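You operate a simulated robot arm through the tools that you are given. There is no shell and no other tool. Be economical: measure what you need, move in short steps, check, and stop when the job is done.

You run a simulated two-armed robot. Do the job below in one go: nothing can be reset, and whatever is moved stays where it is left.

## Task
Take the pink washcloth from the top of the folding table and lay it out flat on the top of the low cupboard.

It is judged by the outcome, as a careful person would: the job done as asked, and still so three seconds after it is handed in. It fails if anything else is knocked over, pushed out of place, dropped, spilled or broken.

## Robot
Two 7-joint arms with two-finger parallel grippers on one trunk, on a base that drives. Base frame: it is fixed to the floor where the robot stands at the start and does not move with it; the origin is under the middle of the robot, x ahead of it, y to its left, z up; the surface under the hand at the start is at about z = 740. Readings come in mm, rad, newtons and seconds.
The left shoulder is at the start at [70, 188, 1065], the right one opposite. With the tool pointing down near the work surface each hand reaches from about 320 to 800 mm from the robot's upright axis, wherever it stands, measured 20 degrees to its own side. Places, roughly: top of the low cupboard [400, 2200, 800]. Payload 3.91 kg a hand.
The TCP of each hand is the grasp point between the finger pads, 30 mm short of the fingertips. In the tool frame z runs along the fingers and y along their closing line. The gripper opens to 110 mm. The fingers are 20 mm wide and 10 mm thick; the gripper's body (48 by 112 mm) begins 55 mm behind the TCP.
Orientation is that of the tool frame in the base frame, as [roll, pitch, yaw] about the fixed x, y, z axes, in that order (R = Rz(yaw) Ry(pitch) Rx(roll)). With the fingers straight down and closing along the base's y, the tool's x points along the base's -x, its y along +y and its z along -z.

## Interface
- The arms move only by the tool drive_tool. It takes "left_moves", "right_moves" or both (then of equal length, played together; a hand with none holds still); each is a list of rows, each a list of 7 numbers: the opening, from 0 (shut) to 1 (fully open), then the shift along the tool's x, y, z in m, then the turn, a rotation vector about the tool's x, y, z in degrees. In form: [[claw, x, y, z, wx, wy, wz], ...]. A call has 1 to 10 rows; each row shifts and turns the commanded pose from where the row before left it, along the tool's axes as they then stand. A row lasts 0.2 s, in which the tool goes at most 50 mm and 0.15 rad; a call with a longer step from one row to the next is refused whole, and so is a gripper value outside its range. Where a pose cannot be reached the arm comes as near as it can. A force on the tool above 40 N (or 10 N above the force at the start of the call, whichever is more), or a blocked arm, ends the call early, and 0.2 s more pass. Each finger travels about 72 mm/s and halts on what it meets, pressing with about 22 N; the grip force reading is that of the motor and also rises with nothing between the fingers. The clock runs only during rows and for 0.2 s after the last one: add rows that do not move to give the fingers time. The reply holds the time, the measured pose of the TCP, the force on the tool along the base axes, the opening and the grip force, in the units named above and with some noise, with the torque about the TCP (base axes, N m) and any sound that the robot's microphone picked up.
- Cameras (640 x 400 px; columns grow to the right, rows downward): "scene" is now at [125.1, -32.1, 1278.5]; the picture's right is [-0.39, -0.92, -0.00], its down [-0.66, 0.28, -0.69] and it looks along [0.64, -0.27, -0.72] (base axes); focal length 249 px, centre (320, 200). "left" rides on the left gripper at [72, -17, -103] in its tool frame; the picture's right is [0.23, 0.97, 0.00], its down [-0.76, 0.18, -0.62] and it looks along [-0.61, 0.14, 0.78] (tool axes); focal length 222 px, centre (320, 200). "right" rides on the right gripper at [72, 17, -103] in its tool frame; the picture's right is [-0.23, 0.97, 0.00], its down [-0.76, -0.18, -0.62] and it looks along [-0.61, -0.14, 0.78] (tool axes); focal length 222 px, centre (320, 200). There is no depth. A picture from a camera that has moved, and an enlarged one, comes with that camera's place and axes in the base frame and with its lens.
- camera(camera): a new picture of that camera. No time passes.
- raise_lower(by): slides the trunk up (or, below 0, down) by that many mm; the arms and the scene camera ride with it, the base frame stays. It gives what a move gives, with no picture.
- base_move(legs): drives the robot by 1 to 6 legs, each [ahead, turn to the left] in mm and rad, along the robot's own axes; the way and the turn of a leg run together, so that a leg with both is an arc; at most 1500 mm and 3.142 rad a leg. The arms and the cameras ride along, it lands a little off, and it stops where it bumps. It gives what a move gives.
- aim_head(pan, tilt): turns the head with the scene camera to pan (to the left, within 1.501 rad either way) and tilt (down, from -0.506 to 1.204), counted from straight ahead of the robot. It gives what a move gives.
- zoom(camera, box): a new picture of the part [left, top, right, bottom] of that camera's present view, enlarged. No time passes.
- job_done(): hands the job in; it is judged then, once.

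Go step by step. Nothing tells you exact positions but the pictures and the camera data: compare them with the known pose of the tool, close in by small moves and look again before you grip or let go. The budget is 120 turns and 108 pictures, counting those below and the enlarged ones. Unless the task says otherwise, let go and move clear before handing in, and close with one line.

The tools are called after "Call:" by a JSON object that holds its "api" and its "payload". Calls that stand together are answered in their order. drive_tool: Moves the arms, as the interface text tells. Its arguments: {"type":"object","properties":{"left_moves":{"type":"array"},"right_moves":{"type":"array"}},"required":[]} The other tools are called the same way: raise_lower (by) slides the trunk up or down; base_move (legs) drives the base; aim_head (pan, tilt) turns the head that bears the scene camera; camera (camera) takes a picture; zoom (camera, box) takes an enlarged picture of a part of a camera's view; job_done () hands the job in.

At the start:

```text
time_s: 0.0
left_eef_pos: [315.4, 36.8, 981.1]
left_tcp_rot: [-3.141, 0.0, -3.14]
left_wrist_force: [-0.2, 0.0, -0.4]
left_torque: [-0.02, -0.02, 0.0]
left_gripper_width: 109.8
left_grasp_force: 0.0
right_eef_pos: [405.0, -403.0, 922.3]
right_tcp_rot: [-3.141, 0.001, 3.141]
right_wrist_force: [-0.4, -0.3, 0.5]
right_torque: [0.02, 0.01, -0.01]
right_gripper_width: 109.7
right_grasp_force: 0.1
trunk travel left (down, up): [-575.0, 365.0]
robot x, y, heading: [1.5, -3.9, 0.002]
head pan, tilt: [-0.4, 0.803]
```

scene: 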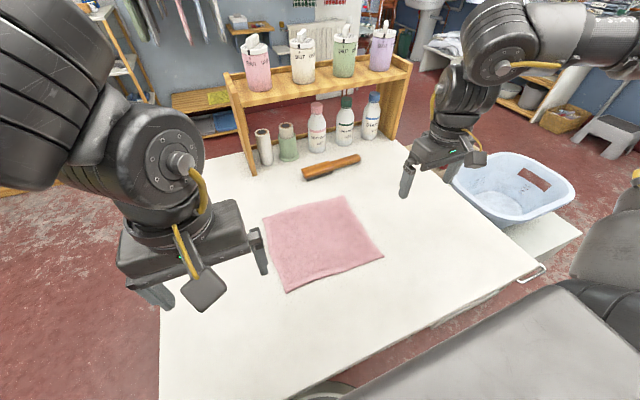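
right: 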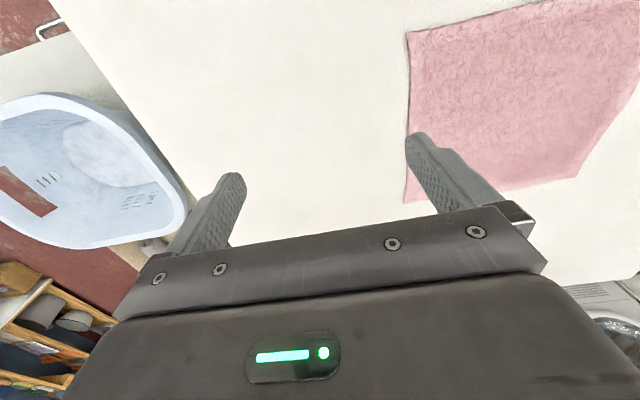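
left: 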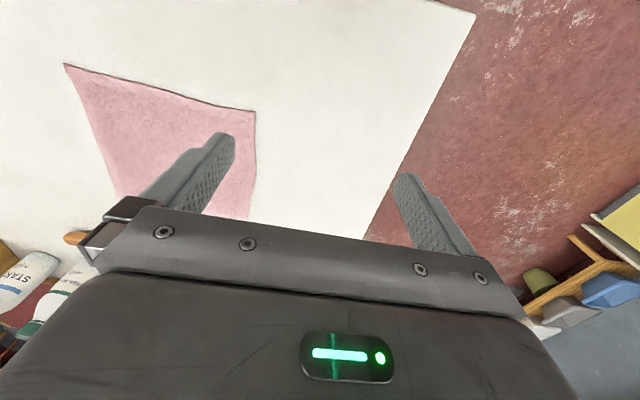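

I see the pink cloth flat on the table, about 240 mm square, spanning x 365–615 and y −60 to −310. I'll look over at the cupboard before planning.

Call:
{"api": "aim_head", "payload": {"pan": 1.4, "tilt": 0.45}}

Call:
{"api": "camera", "payload": {"camera": "scene"}}

```text
time_s: 1.8
left_eef_pos: [314.1, 36.0, 980.6]
left_tcp_rot: [-3.141, 0.0, -3.139]
left_wrist_force: [-0.4, 0.3, -0.8]
left_torque: [0.03, 0.01, 0.02]
left_gripper_width: 110.0
left_grasp_force: 0.1
right_eef_pos: [405.0, -402.6, 922.9]
right_tcp_rot: [3.141, 0.001, 3.14]
right_wrist_force: [0.0, 0.2, -0.3]
right_torque: [0.0, -0.03, 0.02]
right_gripper_width: 109.8
right_grasp_force: 0.0
trunk travel left (down, up): [-575.0, 365.0]
robot x, y, heading: [2.6, 0.2, -0.002]
head pan, tilt: [1.4, 0.45]
```

```text
104 pictures are left
camera scene: at [66.6, 89.8, 1309.2], right [0.99, -0.17, 0.0], down [-0.07, -0.43, -0.9], along [0.15, 0.89, -0.44], focal length 249 px, centre (320, 200)
```

scene: 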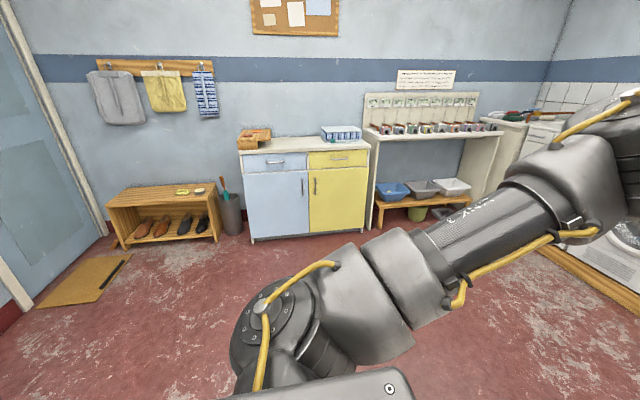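

Call:
{"api": "zoom", "payload": {"camera": "scene", "box": [220, 110, 390, 216]}}

Call:
{"api": "aim_head", "payload": {"pan": -0.4, "tilt": 0.803}}

```text
3.76 times, centred on (305, 163) of scene
camera zoom: at [66.6, 89.8, 1309.2], right [0.99, -0.17, 0.0], down [-0.07, -0.43, -0.9], along [0.15, 0.89, -0.44], focal length 937 px, centre (376, 339)
```

zoom: 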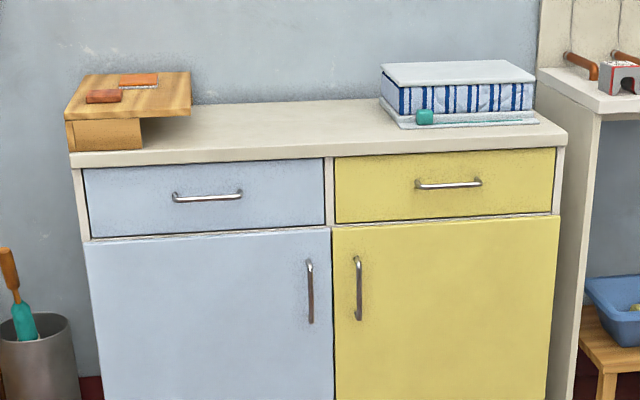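

```text
time_s: 3.6
left_eef_pos: [314.9, 35.0, 981.5]
left_tcp_rot: [-3.141, -0.001, -3.14]
left_wrist_force: [0.1, -0.2, -0.2]
left_torque: [0.01, -0.03, -0.03]
left_gripper_width: 110.2
left_grasp_force: 0.1
right_eef_pos: [405.3, -402.9, 921.4]
right_tcp_rot: [-3.142, 0.001, -3.142]
right_wrist_force: [0.8, -0.2, 0.1]
right_torque: [-0.01, -0.02, 0.0]
right_gripper_width: 110.0
right_grasp_force: 0.0
trunk travel left (down, up): [-575.0, 365.0]
robot x, y, heading: [-1.8, 2.1, -0.002]
head pan, tilt: [-0.4, 0.803]
```

The cupboard top has clear room in the middle and front, between the wooden board and the striped box. Next I'll bring both hands above the near-edge corners of the cloth and turn them so the fingers close along x.

Call:
{"api": "drive_tool", "payload": {"left_moves": [[0.4, -0.014, -0.024, 0.028, 0, 0, 0], [0.4, -0.014, -0.024, 0.028, 0, 0, 0], [0.4, -0.014, -0.024, 0.028, 0, 0, 0], [0.4, -0.014, -0.024, 0.028, 0, 0, 0], [0.4, -0.014, -0.024, 0.028, 0, 0, 0], [0.4, 0, 0, 0, 0, 0, 8.5], [0.4, 0, 0, 0, 0, 0, 8.5], [0.4, 0, 0, 0, 0, 0, 8.5], [0.4, 0, 0, 0, 0, 0, 8.5], [0.4, 0, 0, 0, 0, 0, 8.5]], "right_moves": [[0.4, 0.004, 0.0236, 0.016, 0, 0, 0], [0.4, 0.004, 0.0236, 0.016, 0, 0, 0], [0.4, 0.004, 0.0236, 0.016, 0, 0, 0], [0.4, 0.004, 0.0236, 0.016, 0, 0, 0], [0.4, 0.004, 0.0236, 0.016, 0, 0, 0], [0.4, 0, 0, 0, 0, 0, -8.5], [0.4, 0, 0, 0, 0, 0, -8.5], [0.4, 0, 0, 0, 0, 0, -8.5], [0.4, 0, 0, 0, 0, 0, -8.5], [0.4, 0, 0, 0, 0, 0, -8.5]]}}

Call:
{"api": "drive_tool", "payload": {"left_moves": [[0.4, 0, 0, 0, 0, 0, 7.917], [0.4, 0, 0, 0, 0, 0, 7.917], [0.4, 0, 0, 0, 0, 0, 7.917], [0.4, 0, 0, 0, 0, 0, 7.917], [0.4, 0, 0, 0, 0, 0, 7.917], [0.4, 0, 0, 0, 0, 0, 7.917], [0.4, 0, 0, 0, 0, 0, 0]], "right_moves": [[0.4, 0, 0, 0, 0, 0, -7.917], [0.4, 0, 0, 0, 0, 0, -7.917], [0.4, 0, 0, 0, 0, 0, -7.917], [0.4, 0, 0, 0, 0, 0, -7.917], [0.4, 0, 0, 0, 0, 0, -7.917], [0.4, 0, 0, 0, 0, 0, -7.917], [0.4, 0, 0, 0, 0, 0, 0]]}}

Call:
{"api": "camera", "payload": {"camera": "scene"}}

Call:
{"api": "camera", "payload": {"camera": "left"}}

Call:
{"api": "camera", "payload": {"camera": "right"}}

```text
time_s: 5.8
left_eef_pos: [288.4, -66.9, 824.6]
left_tcp_rot: [-2.973, -0.153, 2.459]
left_wrist_force: [0.3, 0.7, -1.0]
left_torque: [0.0, -0.02, 0.01]
left_gripper_width: 44.1
left_grasp_force: 0.0
left hand out of reach, approached as far as the arm can: row 9, 10
right_eef_pos: [391.2, -324.2, 869.5]
right_tcp_rot: [3.141, 0.002, -2.411]
right_wrist_force: [-0.4, -0.4, 0.3]
right_torque: [-0.04, -0.06, 0.0]
right_gripper_width: 44.0
right_grasp_force: 0.1
right hand out of reach, approached as far as the arm can: row 4, 5
trunk travel left (down, up): [-575.0, 365.0]
robot x, y, heading: [-0.2, 1.8, -0.001]
head pan, tilt: [-0.4, 0.803]
stopped in row 10 (left hand): the arm was blocked; the commanded pose is now the measured one
```

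```text
time_s: 6.4
left_eef_pos: [233.9, -69.0, 830.5]
left_tcp_rot: [-2.841, -0.212, 2.358]
left_wrist_force: [-0.5, 0.4, -0.3]
left_torque: [-0.02, 0.05, 0.02]
left_gripper_width: 43.9
left_grasp_force: 0.0
left hand out of reach, approached as far as the arm can: row 1, 2
right_eef_pos: [392.9, -322.6, 868.1]
right_tcp_rot: [3.141, 0.001, -2.182]
right_wrist_force: [0.4, -0.6, 0.2]
right_torque: [-0.03, -0.03, -0.03]
right_gripper_width: 44.0
right_grasp_force: 0.0
trunk travel left (down, up): [-575.0, 365.0]
robot x, y, heading: [-3.3, 2.8, -0.001]
head pan, tilt: [-0.4, 0.803]
stopped in row 2 (left hand): the arm was blocked; the commanded pose is now the measured one
```

```text
102 pictures are left
camera scene: at [126.1, -32.3, 1278.4], right [-0.39, -0.92, 0.0], down [-0.66, 0.28, -0.69], along [0.64, -0.27, -0.72], focal length 249 px, centre (320, 200)
```

scene: 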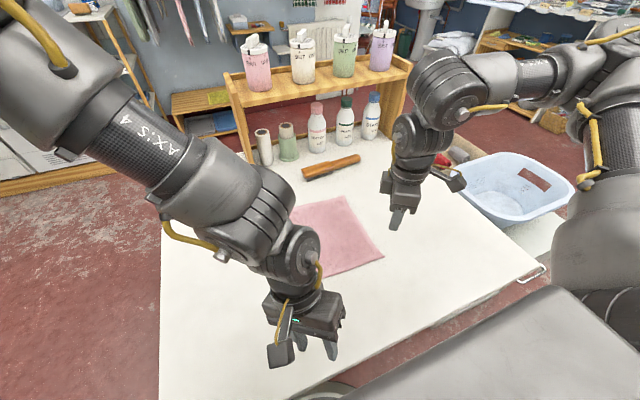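

```text
101 pictures are left
camera left: at [209.1, -23.0, 947.5], right [0.46, 0.86, -0.23], down [0.86, -0.36, 0.37], along [0.23, -0.37, -0.9], focal length 222 px, centre (320, 200)
```

left: 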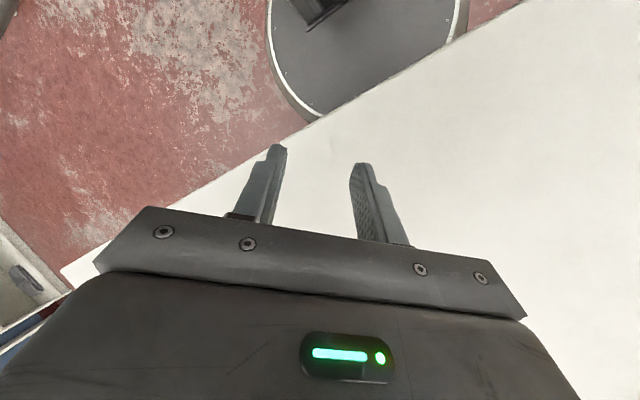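

```text
100 pictures are left
camera right: at [337.2, -373.0, 971.4], right [-0.67, 0.74, 0.0], down [0.58, 0.52, 0.62], along [0.46, 0.42, -0.78], focal length 222 px, centre (320, 200)
```

right: 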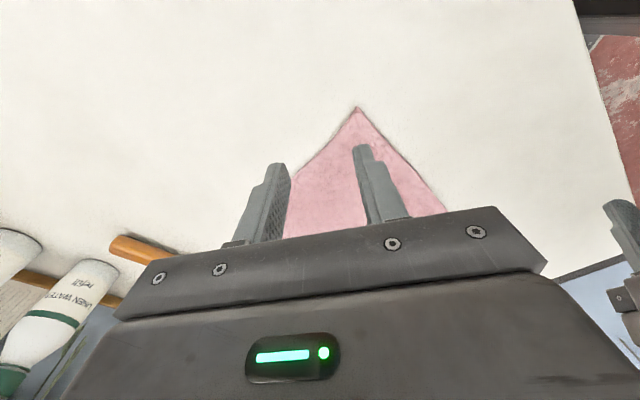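

The left arm is folded too close to the body. I'll raise the trunk and shift the robot back and to the right, so it faces the middle of the cloth with more room.

Call:
{"api": "raise_lower", "payload": {"by": 120}}

Call:
{"api": "base_move", "payload": {"legs": [[-80, 0], [0, 0.9], [-236, 0], [0, -0.9], [60, 0]]}}

Call:
{"api": "camera", "payload": {"camera": "scene"}}

```text
time_s: 7.9
left_eef_pos: [233.6, -66.5, 951.1]
left_tcp_rot: [-2.842, -0.21, 2.355]
left_wrist_force: [0.2, 0.3, 0.1]
left_torque: [0.03, 0.0, -0.03]
left_gripper_width: 43.8
left_grasp_force: 0.0
right_eef_pos: [391.9, -324.0, 987.3]
right_tcp_rot: [-3.141, -0.001, -2.183]
right_wrist_force: [-1.0, -0.2, 0.3]
right_torque: [0.0, -0.01, 0.01]
right_gripper_width: 43.9
right_grasp_force: 0.1
trunk travel left (down, up): [-695.0, 245.0]
robot x, y, heading: [2.6, -0.4, 0.002]
head pan, tilt: [-0.4, 0.803]
```

```text
time_s: 15.6
left_eef_pos: [63.8, -253.0, 952.1]
left_tcp_rot: [-2.844, -0.204, 2.358]
left_wrist_force: [-0.6, 0.0, -0.2]
left_torque: [-0.01, -0.03, 0.0]
left_gripper_width: 44.0
left_grasp_force: 0.1
right_eef_pos: [223.5, -507.0, 991.5]
right_tcp_rot: [-3.139, 0.004, -2.176]
right_wrist_force: [0.1, 0.0, -0.1]
right_torque: [-0.06, -0.07, 0.02]
right_gripper_width: 44.0
right_grasp_force: 0.1
trunk travel left (down, up): [-695.0, 245.0]
robot x, y, heading: [-162.2, -182.7, 0.001]
head pan, tilt: [-0.4, 0.803]
```

```text
99 pictures are left
camera scene: at [-47.3, -216.1, 1399.2], right [-0.38, -0.92, 0.0], down [-0.66, 0.28, -0.7], along [0.64, -0.27, -0.72], focal length 249 px, centre (320, 200)
```

scene: 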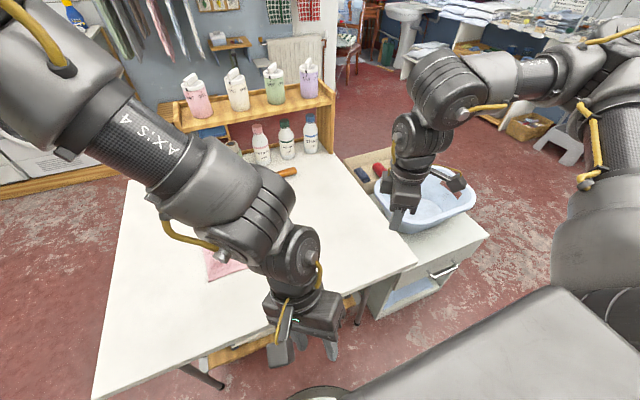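

The robot is well placed now. I'll bring both hands forward, straighten the left one and finish turning the right one.

Call:
{"api": "drive_tool", "payload": {"left_moves": [[0.4, -0.0312, 0.0285, -0.0155, 0, 0, 0], [0.4, -0.0312, 0.0285, -0.0155, 0, 0, 0], [0.4, -0.0312, 0.0285, -0.0155, 0, 0, 0], [0.4, -0.0312, 0.0285, -0.0155, 0, 0, 0], [0.4, -0.0312, 0.0285, -0.0155, 0, 0, 0], [0.4, 0, 0, 0, -5.65, -4.11, 0], [0.4, 0, 0, 0, -5.65, -4.11, 0], [0.4, 0, 0, 0, -5.65, -4.11, 0], [0.4, 0, 0, 0, 0, 0, 0], [0.4, 0, 0, 0, 0, 0, 0]], "right_moves": [[0.4, 0, 0, 0, 0, 0, -6.93], [0.4, 0, 0, 0, 0, 0, -6.93], [0.4, 0, 0, 0, 0, 0, -6.93], [0.4, 0, 0, 0, 0, 0, -6.93], [0.4, 0, 0, 0, 0, 0, -6.93], [0.4, -0.036, -0.03, 0, 0, 0, 0], [0.4, -0.036, -0.03, 0, 0, 0, 0], [0.4, -0.036, -0.03, 0, 0, 0, 0], [0.4, -0.036, -0.03, 0, 0, 0, 0], [0.4, -0.036, -0.03, 0, 0, 0, 0]]}}

Call:
{"api": "aim_head", "payload": {"pan": 0.0, "tilt": 0.9}}

Call:
{"api": "camera", "payload": {"camera": "scene"}}

```text
time_s: 17.1
left_eef_pos: [213.1, -253.8, 1018.7]
left_tcp_rot: [-2.791, -0.234, 2.423]
left_wrist_force: [-0.4, 0.5, 0.6]
left_torque: [-0.03, -0.03, -0.02]
left_gripper_width: 43.9
left_grasp_force: 0.0
left hand out of reach, approached as far as the arm can: row 1, 2, 3, 4, 5, 6, 7
right_eef_pos: [279.6, -443.8, 989.4]
right_tcp_rot: [3.14, -0.002, -1.572]
right_wrist_force: [-1.2, 0.2, -0.7]
right_torque: [0.05, 0.03, -0.03]
right_gripper_width: 44.0
right_grasp_force: 0.0
trunk travel left (down, up): [-695.0, 245.0]
robot x, y, heading: [-166.2, -183.1, 0.003]
head pan, tilt: [-0.4, 0.803]
stopped in row 7 (left hand): the arm was blocked; the commanded pose is now the measured one
```

```text
time_s: 18.0
left_eef_pos: [214.1, -256.5, 1019.2]
left_tcp_rot: [-2.793, -0.233, 2.424]
left_wrist_force: [0.2, 1.0, 0.2]
left_torque: [-0.03, 0.0, -0.02]
left_gripper_width: 44.3
left_grasp_force: 0.1
right_eef_pos: [278.8, -446.4, 989.6]
right_tcp_rot: [3.141, 0.0, -1.57]
right_wrist_force: [-0.1, 0.0, 0.2]
right_torque: [-0.03, -0.02, -0.02]
right_gripper_width: 44.0
right_grasp_force: 0.0
trunk travel left (down, up): [-695.0, 245.0]
robot x, y, heading: [-167.7, -184.5, 0.005]
head pan, tilt: [0.0, 0.901]
```

```text
98 pictures are left
camera scene: at [-39.9, -185.1, 1390.9], right [0.0, -1.0, 0.0], down [-0.78, 0.0, -0.62], along [0.62, 0.0, -0.78], focal length 249 px, centre (320, 200)
```

scene: 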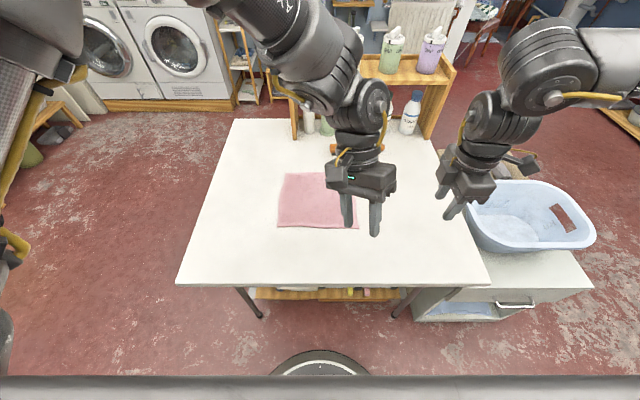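

The left arm hit a joint limit while reaching across the body. I'll move it out to its own side first, then straighten it.

Call:
{"api": "drive_tool", "payload": {"left_moves": [[0.4, 0.0256, 0.0304, -0.0046, 0, 0, 0], [0.4, 0.0256, 0.0304, -0.0046, 0, 0, 0], [0.4, 0.0256, 0.0304, -0.0046, 0, 0, 0], [0.4, 0.0256, 0.0304, -0.0046, 0, 0, 0], [0.4, 0.0256, 0.0304, -0.0046, 0, 0, 0], [0.4, 0, 0, 0, -4.9, -3.4, 0], [0.4, 0, 0, 0, -4.9, -3.4, 0], [0.4, 0, 0, 0, -4.9, -3.4, 0], [0.4, 0, 0, 0, -4.9, -3.4, 0], [0.4, 0, 0, 0, 0, 0, 0]]}}

```text
time_s: 20.2
left_eef_pos: [147.1, -185.2, 1081.3]
left_tcp_rot: [3.136, -0.003, 2.46]
left_wrist_force: [0.0, 0.5, 0.2]
left_torque: [-0.01, 0.01, -0.01]
left_gripper_width: 44.0
left_grasp_force: 0.1
left hand out of reach, approached as far as the arm can: row 1, 2, 3, 4, 5
right_eef_pos: [279.7, -445.8, 988.7]
right_tcp_rot: [-3.141, 0.0, -1.572]
right_wrist_force: [0.7, 0.3, 1.2]
right_torque: [0.01, 0.02, 0.0]
right_gripper_width: 44.0
right_grasp_force: 0.1
trunk travel left (down, up): [-695.0, 245.0]
robot x, y, heading: [-164.6, -182.3, 0.008]
head pan, tilt: [0.0, 0.901]
```

It's straight now. I'll turn it back to a neutral yaw and move it forward and to the left.

Call:
{"api": "drive_tool", "payload": {"left_moves": [[0.4, 0, 0, 0, 0, 0, -7.8], [0.4, 0, 0, 0, 0, 0, -7.8], [0.4, 0, 0, 0, 0, 0, -7.8], [0.4, 0, 0, 0, 0, 0, -7.8], [0.4, 0, 0, 0, 0, 0, -7.8], [0.4, -0.04, 0.02, 0, 0, 0, 0], [0.4, -0.04, 0.02, 0, 0, 0, 0], [0.4, -0.04, 0.02, 0, 0, 0, 0], [0.4, -0.04, 0.02, 0, 0, 0, 0], [0.4, -0.04, 0.02, 0, 0, 0, 0]]}}

Call:
{"api": "camera", "payload": {"camera": "scene"}}

```text
time_s: 22.4
left_eef_pos: [346.7, -85.5, 1082.0]
left_tcp_rot: [3.134, -0.001, 3.138]
left_wrist_force: [-0.5, -0.6, 0.0]
left_torque: [0.03, -0.01, 0.0]
left_gripper_width: 44.1
left_grasp_force: 0.1
right_eef_pos: [276.6, -447.4, 988.8]
right_tcp_rot: [-3.138, 0.001, -1.572]
right_wrist_force: [-0.2, -0.4, -0.2]
right_torque: [0.03, 0.01, -0.01]
right_gripper_width: 43.8
right_grasp_force: 0.0
trunk travel left (down, up): [-695.0, 245.0]
robot x, y, heading: [-163.4, -184.5, 0.002]
head pan, tilt: [0.0, 0.901]
```

```text
97 pictures are left
camera scene: at [-41.5, -187.5, 1391.0], right [0.0, -1.0, 0.0], down [-0.78, 0.0, -0.62], along [0.62, 0.0, -0.78], focal length 249 px, centre (320, 200)
```

scene: 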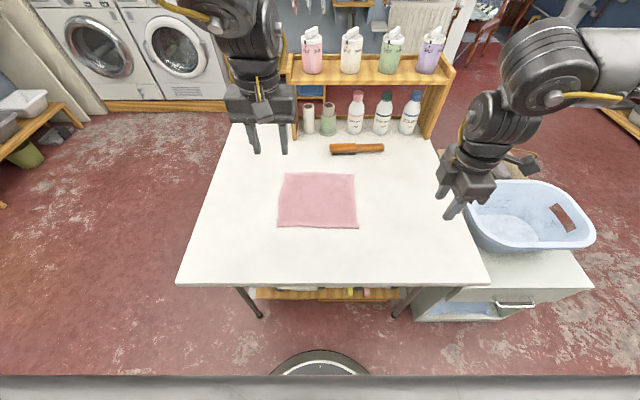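

The view is clear now, with the cloth at x 370–600 and y −54 to −308. I'll turn the left hand a quarter turn here and bring the right hand over.

Call:
{"api": "drive_tool", "payload": {"left_moves": [[0.4, 0, 0, 0, 0, 0, 8.5], [0.4, 0, 0, 0, 0, 0, 8.5], [0.4, 0, 0, 0, 0, 0, 8.5], [0.4, 0, 0, 0, 0, 0, 8.5], [0.4, 0, 0, 0, 0, 0, 8.5], [0.4, 0, 0, 0, 0, 0, 8.5], [0.4, 0, 0, 0, 0, 0, 8.5], [0.4, 0, 0, 0, 0, 0, 8.5], [0.4, 0, 0, 0, 0, 0, 8.5], [0.4, 0, 0, 0, 0, 0, 8.5]], "right_moves": [[0.4, -0.025, -0.02, 0, 0, 0, 0], [0.4, -0.025, -0.02, 0, 0, 0, 0], [0.4, -0.025, -0.02, 0, 0, 0, 0], [0.4, -0.025, -0.02, 0, 0, 0, 0], [0.4, -0.025, -0.02, 0, 0, 0, 0], [0.4, 0, 0, 0, 0, 0, 0], [0.4, 0, 0, 0, 0, 0, 0], [0.4, 0, 0, 0, 0, 0, 0], [0.4, 0, 0, 0, 0, 0, 0], [0.4, 0, 0, 0, 0, 0, 0]]}}

```text
time_s: 24.6
left_eef_pos: [144.2, -323.7, 1297.9]
left_tcp_rot: [-3.101, 0.038, 1.686]
left_wrist_force: [0.0, 0.3, 0.0]
left_torque: [-0.01, 0.0, -0.01]
left_gripper_width: 44.2
left_grasp_force: 0.0
left hand out of reach, approached as far as the arm can: row 1, 2, 3, 4, 5, 6, 7, 8, 9, 10
right_eef_pos: [379.2, -321.1, 988.0]
right_tcp_rot: [-3.141, 0.001, -1.57]
right_wrist_force: [-0.5, 0.5, 0.3]
right_torque: [0.01, 0.01, -0.03]
right_gripper_width: 44.3
right_grasp_force: 0.1
trunk travel left (down, up): [-695.0, 245.0]
robot x, y, heading: [-165.3, -184.5, 0.002]
head pan, tilt: [0.0, 0.901]
```

The left wrist can't turn that way, so I'll reverse it and use the opposite quarter turn.

Call:
{"api": "drive_tool", "payload": {"left_moves": [[0.4, 0, 0, 0, 0, 0, -8.5], [0.4, 0, 0, 0, 0, 0, -8.5], [0.4, 0, 0, 0, 0, 0, -8.5], [0.4, 0, 0, 0, 0, 0, -8.5], [0.4, 0, 0, 0, 0, 0, -8.5], [0.4, 0, 0, 0, 0, 0, -8.5], [0.4, 0, 0, 0, 0, 0, -8.5], [0.4, 0, 0, 0, 0, 0, -8.5], [0.4, 0, 0, 0, 0, 0, -8.5], [0.4, 0, 0, 0, 0, 0, -8.5]]}}

Call:
{"api": "drive_tool", "payload": {"left_moves": [[0.4, 0, 0, 0, 0, 0, -8.5], [0.4, 0, 0, 0, 0, 0, -8.5], [0.4, 0, 0, 0, 0, 0, -8.5], [0.4, 0, 0, 0, 0, 0, -8.5], [0.4, 0, 0, 0, 0, 0, -8.5], [0.4, 0, 0, 0, 0, 0, -8.5], [0.4, 0, 0, 0, 0, 0, -8.5], [0.4, 0, 0, 0, 0, 0, -8.5], [0.4, 0, 0, 0, 0, 0, -8.5], [0.4, 0, 0, 0, 0, 0, -8.5]]}}

Call:
{"api": "camera", "payload": {"camera": "scene"}}

```text
time_s: 26.8
left_eef_pos: [146.7, -327.4, 1277.7]
left_tcp_rot: [-3.14, -0.042, -3.104]
left_wrist_force: [-0.2, 0.0, -0.2]
left_torque: [-0.01, -0.02, -0.01]
left_gripper_width: 43.8
left_grasp_force: 0.2
right_eef_pos: [379.2, -321.4, 989.1]
right_tcp_rot: [-3.141, -0.001, -1.569]
right_wrist_force: [-0.5, 0.4, -0.5]
right_torque: [-0.03, -0.01, 0.02]
right_gripper_width: 44.1
right_grasp_force: 0.1
trunk travel left (down, up): [-695.0, 245.0]
robot x, y, heading: [-166.7, -183.0, 0.008]
head pan, tilt: [0.0, 0.901]
```

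```text
time_s: 29.0
left_eef_pos: [146.9, -326.6, 1277.4]
left_tcp_rot: [3.097, -0.005, -1.621]
left_wrist_force: [-0.4, 0.5, -0.2]
left_torque: [0.01, -0.02, 0.0]
left_gripper_width: 44.1
left_grasp_force: 0.0
right_eef_pos: [378.4, -320.7, 988.8]
right_tcp_rot: [3.141, 0.001, -1.571]
right_wrist_force: [0.2, 0.8, 0.5]
right_torque: [0.02, 0.0, 0.01]
right_gripper_width: 43.8
right_grasp_force: 0.1
trunk travel left (down, up): [-695.0, 245.0]
robot x, y, heading: [-168.8, -186.0, 0.002]
head pan, tilt: [0.0, 0.901]
```

```text
96 pictures are left
camera scene: at [-39.9, -185.0, 1390.9], right [0.01, -1.0, 0.0], down [-0.78, 0.0, -0.62], along [0.62, 0.0, -0.78], focal length 249 px, centre (320, 200)
```

scene: 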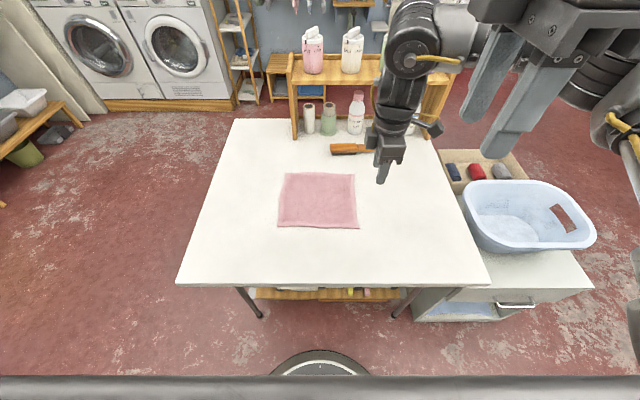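

The quarter turn worked. I'll carry the left hand over to its side and forward, keeping it high for now.

Call:
{"api": "drive_tool", "payload": {"left_moves": [[0.4, 0, 0, 0, 2.55, -0.3, -2.9], [0.4, -0.048, 0, 0, 0, 0, 0], [0.4, -0.048, 0, 0, 0, 0, 0], [0.4, -0.048, 0, 0, 0, 0, 0], [0.4, -0.048, 0, 0, 0, 0, 0], [0.4, -0.048, 0, 0, 0, 0, 0], [0.4, 0, -0.048, 0, 0, 0, 0], [0.4, 0, -0.048, 0, 0, 0, 0], [0.4, 0, -0.048, 0, 0, 0, 0], [0.4, 0, -0.048, 0, 0, 0, 0]]}}

Call:
{"api": "drive_tool", "payload": {"left_moves": [[0.4, 0, -0.048, 0, 0, 0, 0], [0.4, 0, 0, 0.046, 0, 0, 0], [0.4, 0, 0, 0.046, 0, 0, 0], [0.4, 0, 0, 0.046, 0, 0, 0], [0.4, 0, 0, 0.046, 0, 0, 0], [0.4, 0, 0, 0.046, 0, 0, 0], [0.4, 0, 0, 0.046, 0, 0, 0]]}}

Call:
{"api": "camera", "payload": {"camera": "scene"}}

```text
time_s: 31.2
left_eef_pos: [342.1, -89.0, 1275.0]
left_tcp_rot: [3.141, 0.003, -1.577]
left_wrist_force: [0.4, -0.8, -0.2]
left_torque: [0.05, -0.01, 0.01]
left_gripper_width: 43.9
left_grasp_force: 0.0
right_eef_pos: [379.7, -323.0, 986.8]
right_tcp_rot: [3.14, 0.002, -1.572]
right_wrist_force: [0.1, 0.3, -0.8]
right_torque: [0.02, 0.01, -0.03]
right_gripper_width: 44.1
right_grasp_force: 0.1
trunk travel left (down, up): [-695.0, 245.0]
robot x, y, heading: [-167.1, -183.9, 0.006]
head pan, tilt: [0.0, 0.901]
```

```text
time_s: 32.8
left_eef_pos: [390.1, -87.5, 1000.8]
left_tcp_rot: [3.14, 0.0, -1.573]
left_wrist_force: [-0.1, -0.3, 0.3]
left_torque: [0.01, 0.01, 0.01]
left_gripper_width: 44.1
left_grasp_force: 0.1
right_eef_pos: [378.8, -321.1, 987.2]
right_tcp_rot: [3.14, 0.0, -1.57]
right_wrist_force: [0.0, 0.5, -0.3]
right_torque: [0.0, 0.03, 0.04]
right_gripper_width: 44.1
right_grasp_force: 0.1
trunk travel left (down, up): [-695.0, 245.0]
robot x, y, heading: [-167.0, -183.2, 0.004]
head pan, tilt: [0.0, 0.901]
```

```text
95 pictures are left
camera scene: at [-37.7, -184.6, 1390.7], right [0.01, -1.0, 0.0], down [-0.78, 0.0, -0.62], along [0.62, 0.0, -0.78], focal length 249 px, centre (320, 200)
```

scene: 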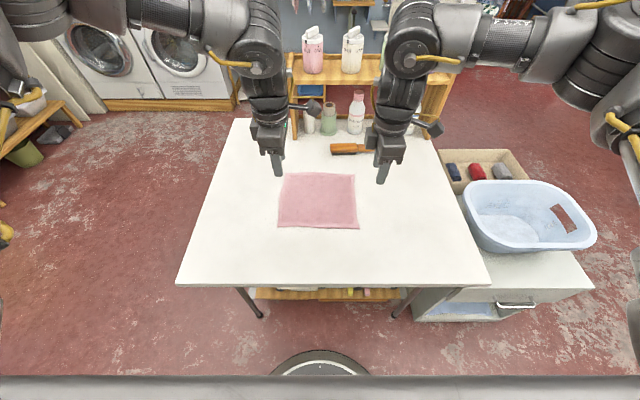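

Both hands hang straight above the near corners. I'll lower them to about 30 mm above the cloth and check.

Call:
{"api": "drive_tool", "payload": {"left_moves": [[0.35, -0.0075, -0.008, 0.03, 0, 0, 0], [0.35, 0, 0, 0.043, 0, 0, 0], [0.35, 0, 0, 0.043, 0, 0, 0], [0.35, 0, 0, 0.043, 0, 0, 0], [0.35, 0, 0, 0.042, 0, 0, 0], [0.35, 0, 0, 0, 0, 0, 0]], "right_moves": [[0.35, -0.039, -0.019, 0.02, 0, 0, 0], [0.35, 0, 0, 0.042, 0, 0, 0], [0.35, 0, 0, 0.042, 0, 0, 0], [0.35, 0, 0, 0.042, 0, 0, 0], [0.35, 0, 0, 0.041, 0, 0, 0], [0.35, 0, 0, 0, 0, 0, 0]]}}

Call:
{"api": "camera", "payload": {"camera": "scene"}}

Call:
{"api": "camera", "payload": {"camera": "left"}}

Call:
{"api": "camera", "payload": {"camera": "right"}}

```text
time_s: 34.2
left_eef_pos: [395.7, -78.2, 801.0]
left_tcp_rot: [-3.138, 0.0, -1.574]
left_wrist_force: [-0.8, 0.4, 0.2]
left_torque: [0.0, -0.01, 0.03]
left_gripper_width: 38.5
left_grasp_force: 0.1
right_eef_pos: [396.8, -280.4, 802.1]
right_tcp_rot: [-3.139, -0.001, -1.57]
right_wrist_force: [-0.4, 0.8, 0.0]
right_torque: [-0.01, 0.02, 0.0]
right_gripper_width: 38.4
right_grasp_force: 0.1
trunk travel left (down, up): [-695.0, 245.0]
robot x, y, heading: [-168.6, -181.4, 0.003]
head pan, tilt: [0.0, 0.901]
```

```text
94 pictures are left
camera scene: at [-41.1, -184.2, 1391.0], right [0.01, -1.0, 0.0], down [-0.78, 0.0, -0.62], along [0.62, 0.0, -0.78], focal length 249 px, centre (320, 200)
```

scene: 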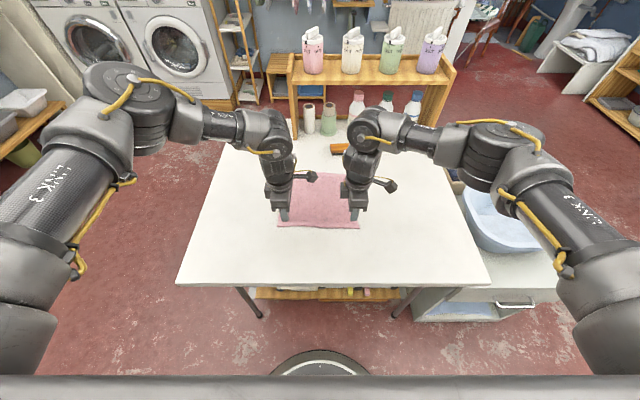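

```text
93 pictures are left
camera left: at [411.4, -150.7, 905.3], right [-0.97, -0.22, 0.0], down [-0.18, 0.76, 0.62], along [-0.14, 0.61, -0.78], focal length 222 px, centre (320, 200)
```

left: 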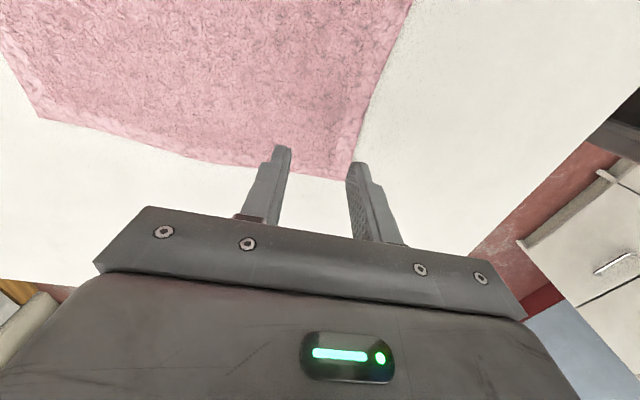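

```text
92 pictures are left
camera right: at [379.3, -353.2, 905.6], right [-0.97, 0.23, 0.0], down [0.18, 0.76, 0.62], along [0.14, 0.61, -0.78], focal length 222 px, centre (320, 200)
```

right: 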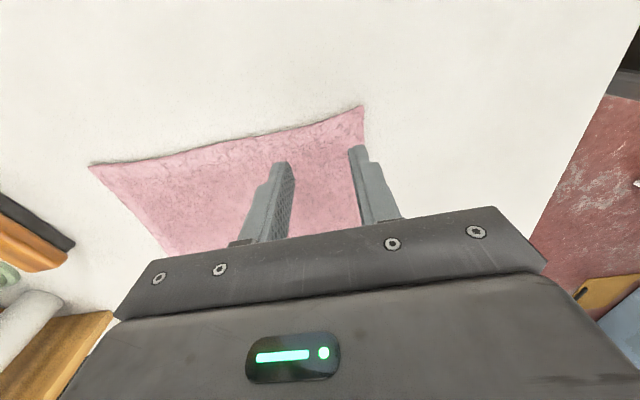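

The near corners are at about (359, −50) and (361, −301), and the fingers sit just inside them. I'll lower onto the cloth gently.

Call:
{"api": "drive_tool", "payload": {"left_moves": [[0.35, -0.007, 0.003, 0.014, 0, 0, 0], [0.35, 0, 0, 0.01, 0, 0, 0], [0.35, 0, 0, 0.004, 0, 0, 0], [0.35, 0, 0, 0.002, 0, 0, 0]], "right_moves": [[0.35, 0.003, 0.003, 0.015, 0, 0, 0], [0.35, 0, 0, 0.01, 0, 0, 0], [0.35, 0, 0, 0.004, 0, 0, 0], [0.35, 0, 0, 0.002, 0, 0, 0]]}}

Call:
{"api": "zoom", "payload": {"camera": "left", "box": [220, 90, 440, 240]}}

```text
time_s: 35.2
left_eef_pos: [392.0, -72.2, 772.7]
left_tcp_rot: [-3.138, -0.001, -1.572]
left_wrist_force: [-1.1, 2.1, 12.1]
left_torque: [0.04, -0.03, 0.01]
left_gripper_width: 38.3
left_grasp_force: 0.1
right_eef_pos: [394.2, -285.1, 772.4]
right_tcp_rot: [-3.138, 0.001, -1.569]
right_wrist_force: [1.4, -0.7, 8.0]
right_torque: [-0.04, 0.01, 0.02]
right_gripper_width: 38.7
right_grasp_force: 0.0
trunk travel left (down, up): [-695.0, 245.0]
robot x, y, heading: [-163.1, -188.6, 0.007]
head pan, tilt: [0.0, 0.901]
```

```text
2.67 times, centred on (330, 165) of left
camera zoom: at [408.5, -144.3, 877.1], right [-0.97, -0.22, 0.0], down [-0.18, 0.76, 0.62], along [-0.14, 0.61, -0.78], focal length 592 px, centre (293, 293)
```

zoom: 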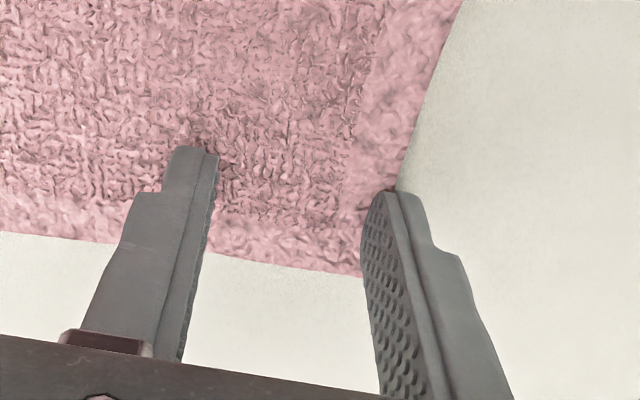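

Both hands press lightly on the cloth (8–12 N). Closing to pinch it.

Call:
{"api": "drive_tool", "payload": {"left_moves": [[0.25, 0, 0, 0, 0, 0, 0], [0.1, 0, 0, 0, 0, 0, 0], [0, 0, 0, 0, 0, 0, 0], [0, 0, 0, 0, 0, 0, 0], [0, 0, 0, 0, 0, 0, 0]], "right_moves": [[0.25, 0, 0, 0, 0, 0, 0], [0.1, 0, 0, 0, 0, 0, 0], [0, 0, 0, 0, 0, 0, 0], [0, 0, 0, 0, 0, 0, 0], [0, 0, 0, 0, 0, 0, 0]]}}

Call:
{"api": "zoom", "payload": {"camera": "left", "box": [220, 90, 440, 240]}}

Call:
{"api": "zoom", "payload": {"camera": "right", "box": [220, 90, 440, 240]}}

```text
time_s: 36.4
left_eef_pos: [392.5, -73.4, 771.9]
left_tcp_rot: [-3.136, 0.0, -1.575]
left_wrist_force: [0.9, -1.5, 18.1]
left_torque: [-0.05, -0.11, 0.02]
left_gripper_width: 7.8
left_grasp_force: 21.5
right_eef_pos: [392.8, -284.9, 773.0]
right_tcp_rot: [-3.139, -0.001, -1.571]
right_wrist_force: [0.8, 1.0, 10.8]
right_torque: [0.05, -0.03, 0.0]
right_gripper_width: 7.8
right_grasp_force: 22.2
trunk travel left (down, up): [-695.0, 245.0]
robot x, y, heading: [-168.9, -184.6, 0.003]
head pan, tilt: [0.0, 0.901]
```

```text
2.67 times, centred on (330, 165) of left
camera zoom: at [407.4, -145.0, 877.0], right [-0.97, -0.22, 0.0], down [-0.18, 0.76, 0.62], along [-0.14, 0.61, -0.78], focal length 592 px, centre (293, 293)
```

zoom: 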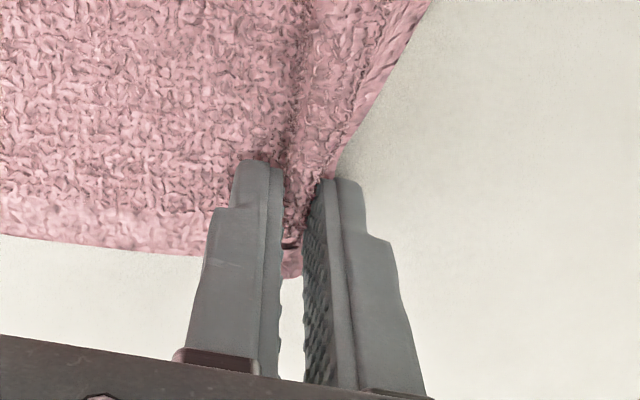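

```text
2.67 times, centred on (330, 165) of right
camera zoom: at [376.0, -356.7, 875.6], right [-0.97, 0.23, 0.0], down [0.18, 0.76, 0.62], along [0.14, 0.61, -0.78], focal length 592 px, centre (293, 293)
```

zoom: 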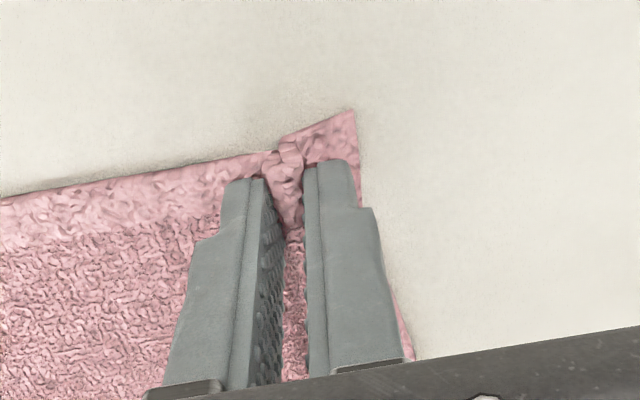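

Both corners are pinched, with 7.8 mm of cloth between each pair of pads. I'll lift slowly and check.

Call:
{"api": "drive_tool", "payload": {"left_moves": [[0, 0, 0, -0.02, 0, 0, 0], [0, 0, 0, -0.02, 0, 0, 0], [0, 0, 0, -0.02, 0, 0, 0], [0, 0, 0, -0.02, 0, 0, 0], [0, 0, 0, -0.02, 0, 0, 0]], "right_moves": [[0, 0, 0, -0.02, 0, 0, 0], [0, 0, 0, -0.02, 0, 0, 0], [0, 0, 0, -0.02, 0, 0, 0], [0, 0, 0, -0.02, 0, 0, 0], [0, 0, 0, -0.02, 0, 0, 0]]}}

Call:
{"api": "camera", "payload": {"camera": "scene"}}

```text
time_s: 37.6
left_eef_pos: [391.8, -72.2, 871.9]
left_tcp_rot: [3.141, 0.002, -1.573]
left_wrist_force: [-0.3, -1.0, 0.8]
left_torque: [-0.01, -0.02, -0.02]
left_gripper_width: 5.9
left_grasp_force: 21.9
right_eef_pos: [393.8, -284.5, 870.5]
right_tcp_rot: [-3.141, 0.0, -1.571]
right_wrist_force: [-0.3, 0.3, -0.4]
right_torque: [0.02, -0.01, 0.01]
right_gripper_width: 7.7
right_grasp_force: 22.1
trunk travel left (down, up): [-695.0, 245.0]
robot x, y, heading: [-165.5, -187.4, 0.004]
head pan, tilt: [0.0, 0.901]
```

```text
88 pictures are left
camera scene: at [-40.9, -184.6, 1390.9], right [0.01, -1.0, 0.0], down [-0.78, 0.0, -0.62], along [0.62, 0.0, -0.78], focal length 249 px, centre (320, 200)
```

scene: 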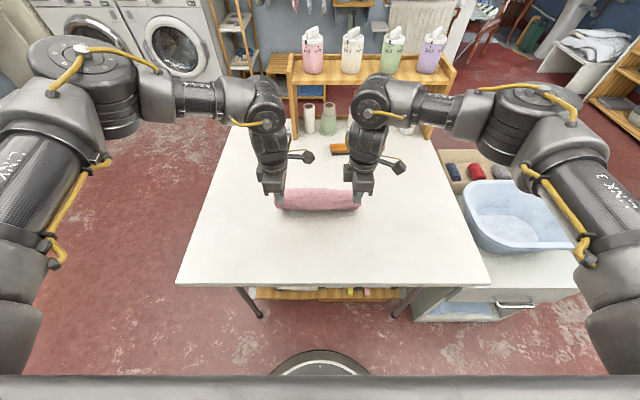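

The cloth came up with both hands. I'll raise the trunk so it hangs clear of the table.

Call:
{"api": "raise_lower", "payload": {"by": 200}}

Call:
{"api": "camera", "payload": {"camera": "scene"}}

Call:
{"api": "camera", "payload": {"camera": "left"}}

Call:
{"api": "camera", "payload": {"camera": "right"}}

```text
time_s: 39.8
left_eef_pos: [393.6, -73.1, 1070.3]
left_tcp_rot: [-3.14, 0.0, -1.575]
left_wrist_force: [1.0, -0.2, -0.2]
left_torque: [0.02, 0.0, -0.02]
left_gripper_width: 6.4
left_grasp_force: 22.1
right_eef_pos: [395.2, -283.2, 1070.1]
right_tcp_rot: [-3.142, -0.001, -1.57]
right_wrist_force: [-1.5, 0.2, -0.5]
right_torque: [0.02, 0.02, -0.02]
right_gripper_width: 7.6
right_grasp_force: 22.4
trunk travel left (down, up): [-895.0, 45.0]
robot x, y, heading: [-168.7, -183.6, 0.008]
head pan, tilt: [0.0, 0.901]
```

```text
87 pictures are left
camera scene: at [-39.7, -184.8, 1590.8], right [0.01, -1.0, 0.0], down [-0.78, 0.0, -0.62], along [0.62, 0.0, -0.78], focal length 249 px, centre (320, 200)
```

scene: 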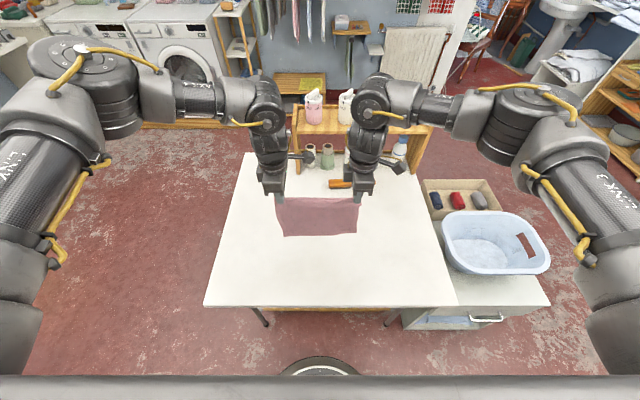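

```text
86 pictures are left
camera left: at [408.5, -144.6, 1174.8], right [-0.97, -0.22, 0.0], down [-0.18, 0.76, 0.62], along [-0.14, 0.61, -0.78], focal length 222 px, centre (320, 200)
```

left: 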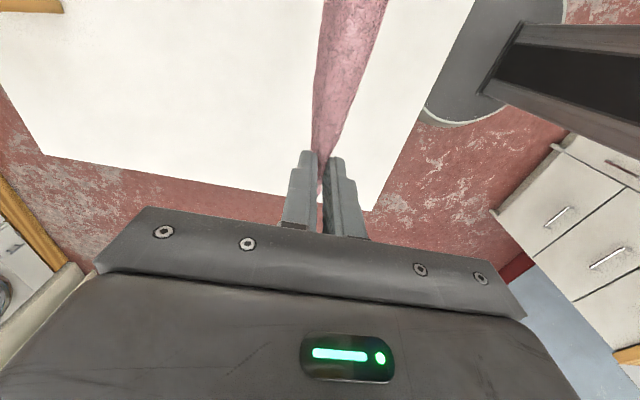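

```text
85 pictures are left
camera right: at [377.9, -356.5, 1173.5], right [-0.97, 0.23, 0.0], down [0.18, 0.76, 0.62], along [0.14, 0.61, -0.78], focal length 222 px, centre (320, 200)
```

right: 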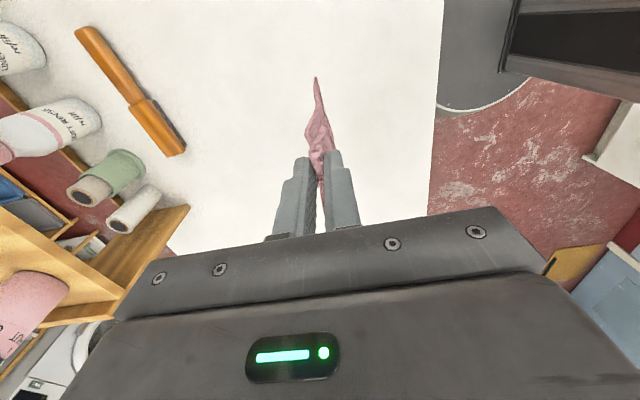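

The cloth hangs cleanly from both hands. I'll turn left, drive past the table toward the cupboard, and then look.

Call:
{"api": "base_move", "payload": {"legs": [[0, 1.571], [750, 0]]}}

Call:
{"api": "aim_head", "payload": {"pan": -0.2, "tilt": 0.6}}

Call:
{"api": "camera", "payload": {"camera": "scene"}}

```text
time_s: 47.7
left_eef_pos: [-282.6, 1122.5, 1071.2]
left_tcp_rot: [-3.14, 0.0, -0.004]
left_wrist_force: [1.3, -0.2, 0.1]
left_torque: [-0.02, -0.03, -0.06]
left_gripper_width: 4.7
left_grasp_force: 22.5
right_eef_pos: [-69.3, 1123.6, 1071.4]
right_tcp_rot: [-3.142, -0.001, -0.002]
right_wrist_force: [-1.1, 0.3, -0.5]
right_torque: [0.01, 0.05, -0.03]
right_gripper_width: 4.5
right_grasp_force: 22.3
trunk travel left (down, up): [-895.0, 45.0]
robot x, y, heading: [-172.7, 564.1, 1.575]
head pan, tilt: [0.0, 0.901]
```

```text
time_s: 48.5
left_eef_pos: [-281.8, 1124.0, 1070.4]
left_tcp_rot: [3.141, 0.001, -0.006]
left_wrist_force: [1.3, 0.8, -0.1]
left_torque: [0.03, -0.03, -0.09]
left_gripper_width: 4.8
left_grasp_force: 21.8
right_eef_pos: [-71.0, 1125.2, 1070.6]
right_tcp_rot: [3.141, -0.001, -0.002]
right_wrist_force: [-0.8, 0.3, 0.7]
right_torque: [-0.01, 0.03, -0.01]
right_gripper_width: 4.8
right_grasp_force: 21.9
trunk travel left (down, up): [-895.0, 45.0]
robot x, y, heading: [-174.2, 565.1, 1.573]
head pan, tilt: [-0.201, 0.6]
```

```text
84 pictures are left
camera scene: at [-152.9, 701.4, 1615.5], right [0.98, -0.2, 0.0], down [-0.11, -0.56, -0.82], along [0.16, 0.81, -0.57], focal length 249 px, centre (320, 200)
```

scene: 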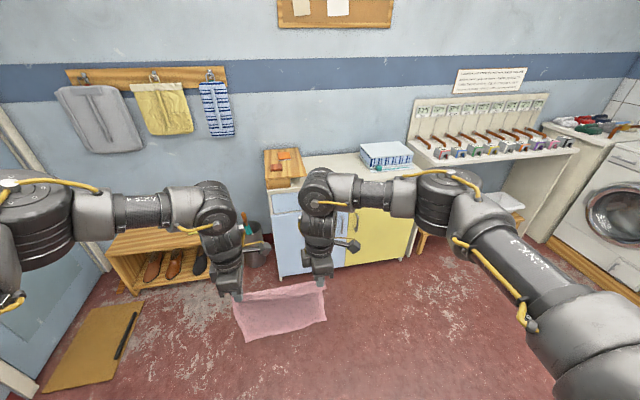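

The cupboard's front edge is at about y = 2030 and spans x −215 to 790, with the top clear between x 50 and 480. The grip widths have shrunk a little, so I'll check the pinches.

Call:
{"api": "zoom", "payload": {"camera": "left", "box": [220, 60, 440, 240]}}

Call:
{"api": "zoom", "payload": {"camera": "right", "box": [220, 60, 440, 240]}}

Call:
{"api": "zoom", "payload": {"camera": "scene", "box": [180, 130, 440, 350]}}

```text
2.22 times, centred on (330, 150) of left
camera zoom: at [-209.5, 1140.8, 1174.7], right [0.22, -0.98, 0.0], down [-0.76, -0.17, 0.62], along [-0.61, -0.14, -0.78], focal length 494 px, centre (298, 311)
```

zoom: 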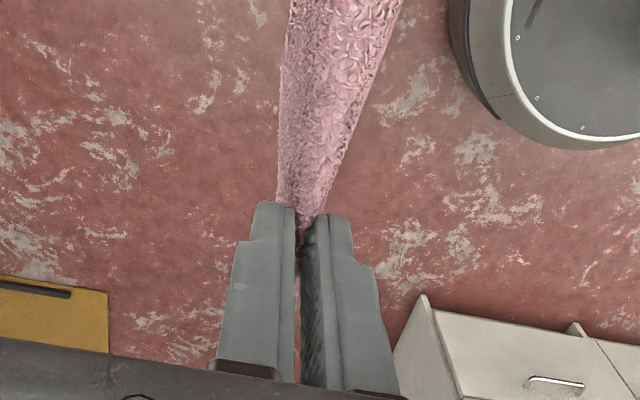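

```text
2.22 times, centred on (330, 150) of right
camera zoom: at [2.2, 1108.9, 1173.4], right [-0.23, -0.97, 0.0], down [-0.76, 0.18, 0.62], along [-0.61, 0.14, -0.78], focal length 494 px, centre (298, 311)
```

zoom: 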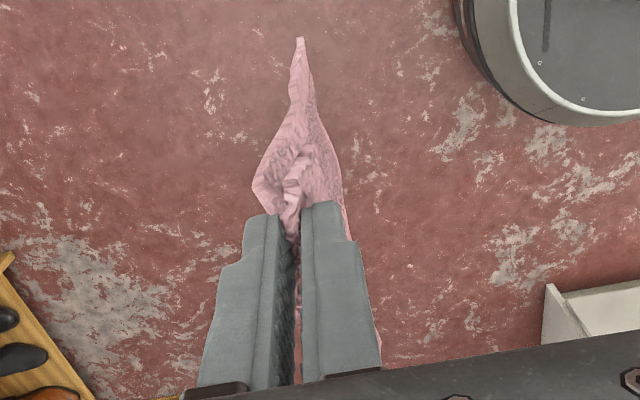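

```text
1.82 times, centred on (310, 240) of scene
camera zoom: at [-152.9, 701.4, 1615.5], right [0.98, -0.2, 0.0], down [-0.11, -0.56, -0.82], along [0.16, 0.81, -0.57], focal length 453 px, centre (338, 127)
```

zoom: 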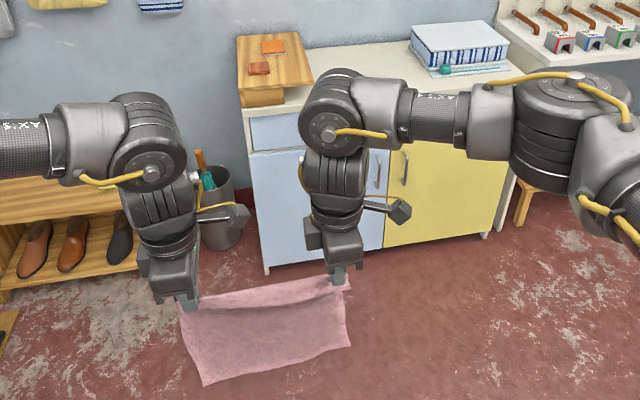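

Both pinches still hold, near the fingertips. I'll take one smooth S-curve to a spot in front of the cupboard's clear middle, stopping short of it.

Call:
{"api": "base_move", "payload": {"legs": [[513, -0.93], [513, 0.93]]}}

Call:
{"api": "aim_head", "payload": {"pan": 0.0, "tilt": 0.8}}

Call:
{"api": "camera", "payload": {"camera": "scene"}}

```text
time_s: 54.0
left_eef_pos: [152.2, 2003.9, 1071.0]
left_tcp_rot: [-3.14, 0.0, 0.0]
left_wrist_force: [1.2, 0.4, -1.4]
left_torque: [0.0, -0.03, -0.04]
left_gripper_width: 4.6
left_grasp_force: 22.5
right_eef_pos: [363.9, 2007.0, 1072.4]
right_tcp_rot: [-3.14, 0.0, 0.004]
right_wrist_force: [-0.9, 0.4, 0.1]
right_torque: [0.0, 0.0, -0.01]
right_gripper_width: 4.6
right_grasp_force: 22.2
trunk travel left (down, up): [-895.0, 45.0]
robot x, y, heading: [269.1, 1442.8, 1.572]
head pan, tilt: [-0.201, 0.6]
```

```text
time_s: 54.8
left_eef_pos: [151.4, 2004.4, 1070.6]
left_tcp_rot: [-3.141, 0.0, 0.0]
left_wrist_force: [0.5, -0.3, 0.0]
left_torque: [0.0, -0.03, -0.03]
left_gripper_width: 4.7
left_grasp_force: 22.2
right_eef_pos: [363.8, 2007.9, 1070.8]
right_tcp_rot: [3.142, 0.001, 0.003]
right_wrist_force: [-0.2, -0.3, -0.6]
right_torque: [-0.01, 0.04, -0.06]
right_gripper_width: 4.6
right_grasp_force: 22.0
trunk travel left (down, up): [-895.0, 45.0]
robot x, y, heading: [272.2, 1441.4, 1.576]
head pan, tilt: [0.0, 0.799]
```

```text
80 pictures are left
camera scene: at [267.3, 1577.2, 1598.8], right [1.0, 0.0, 0.0], down [0.0, -0.72, -0.7], along [0.0, 0.7, -0.72], focal length 249 px, centre (320, 200)
```

scene: 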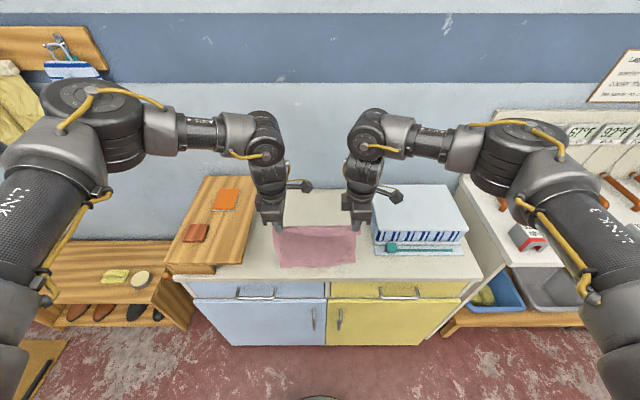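

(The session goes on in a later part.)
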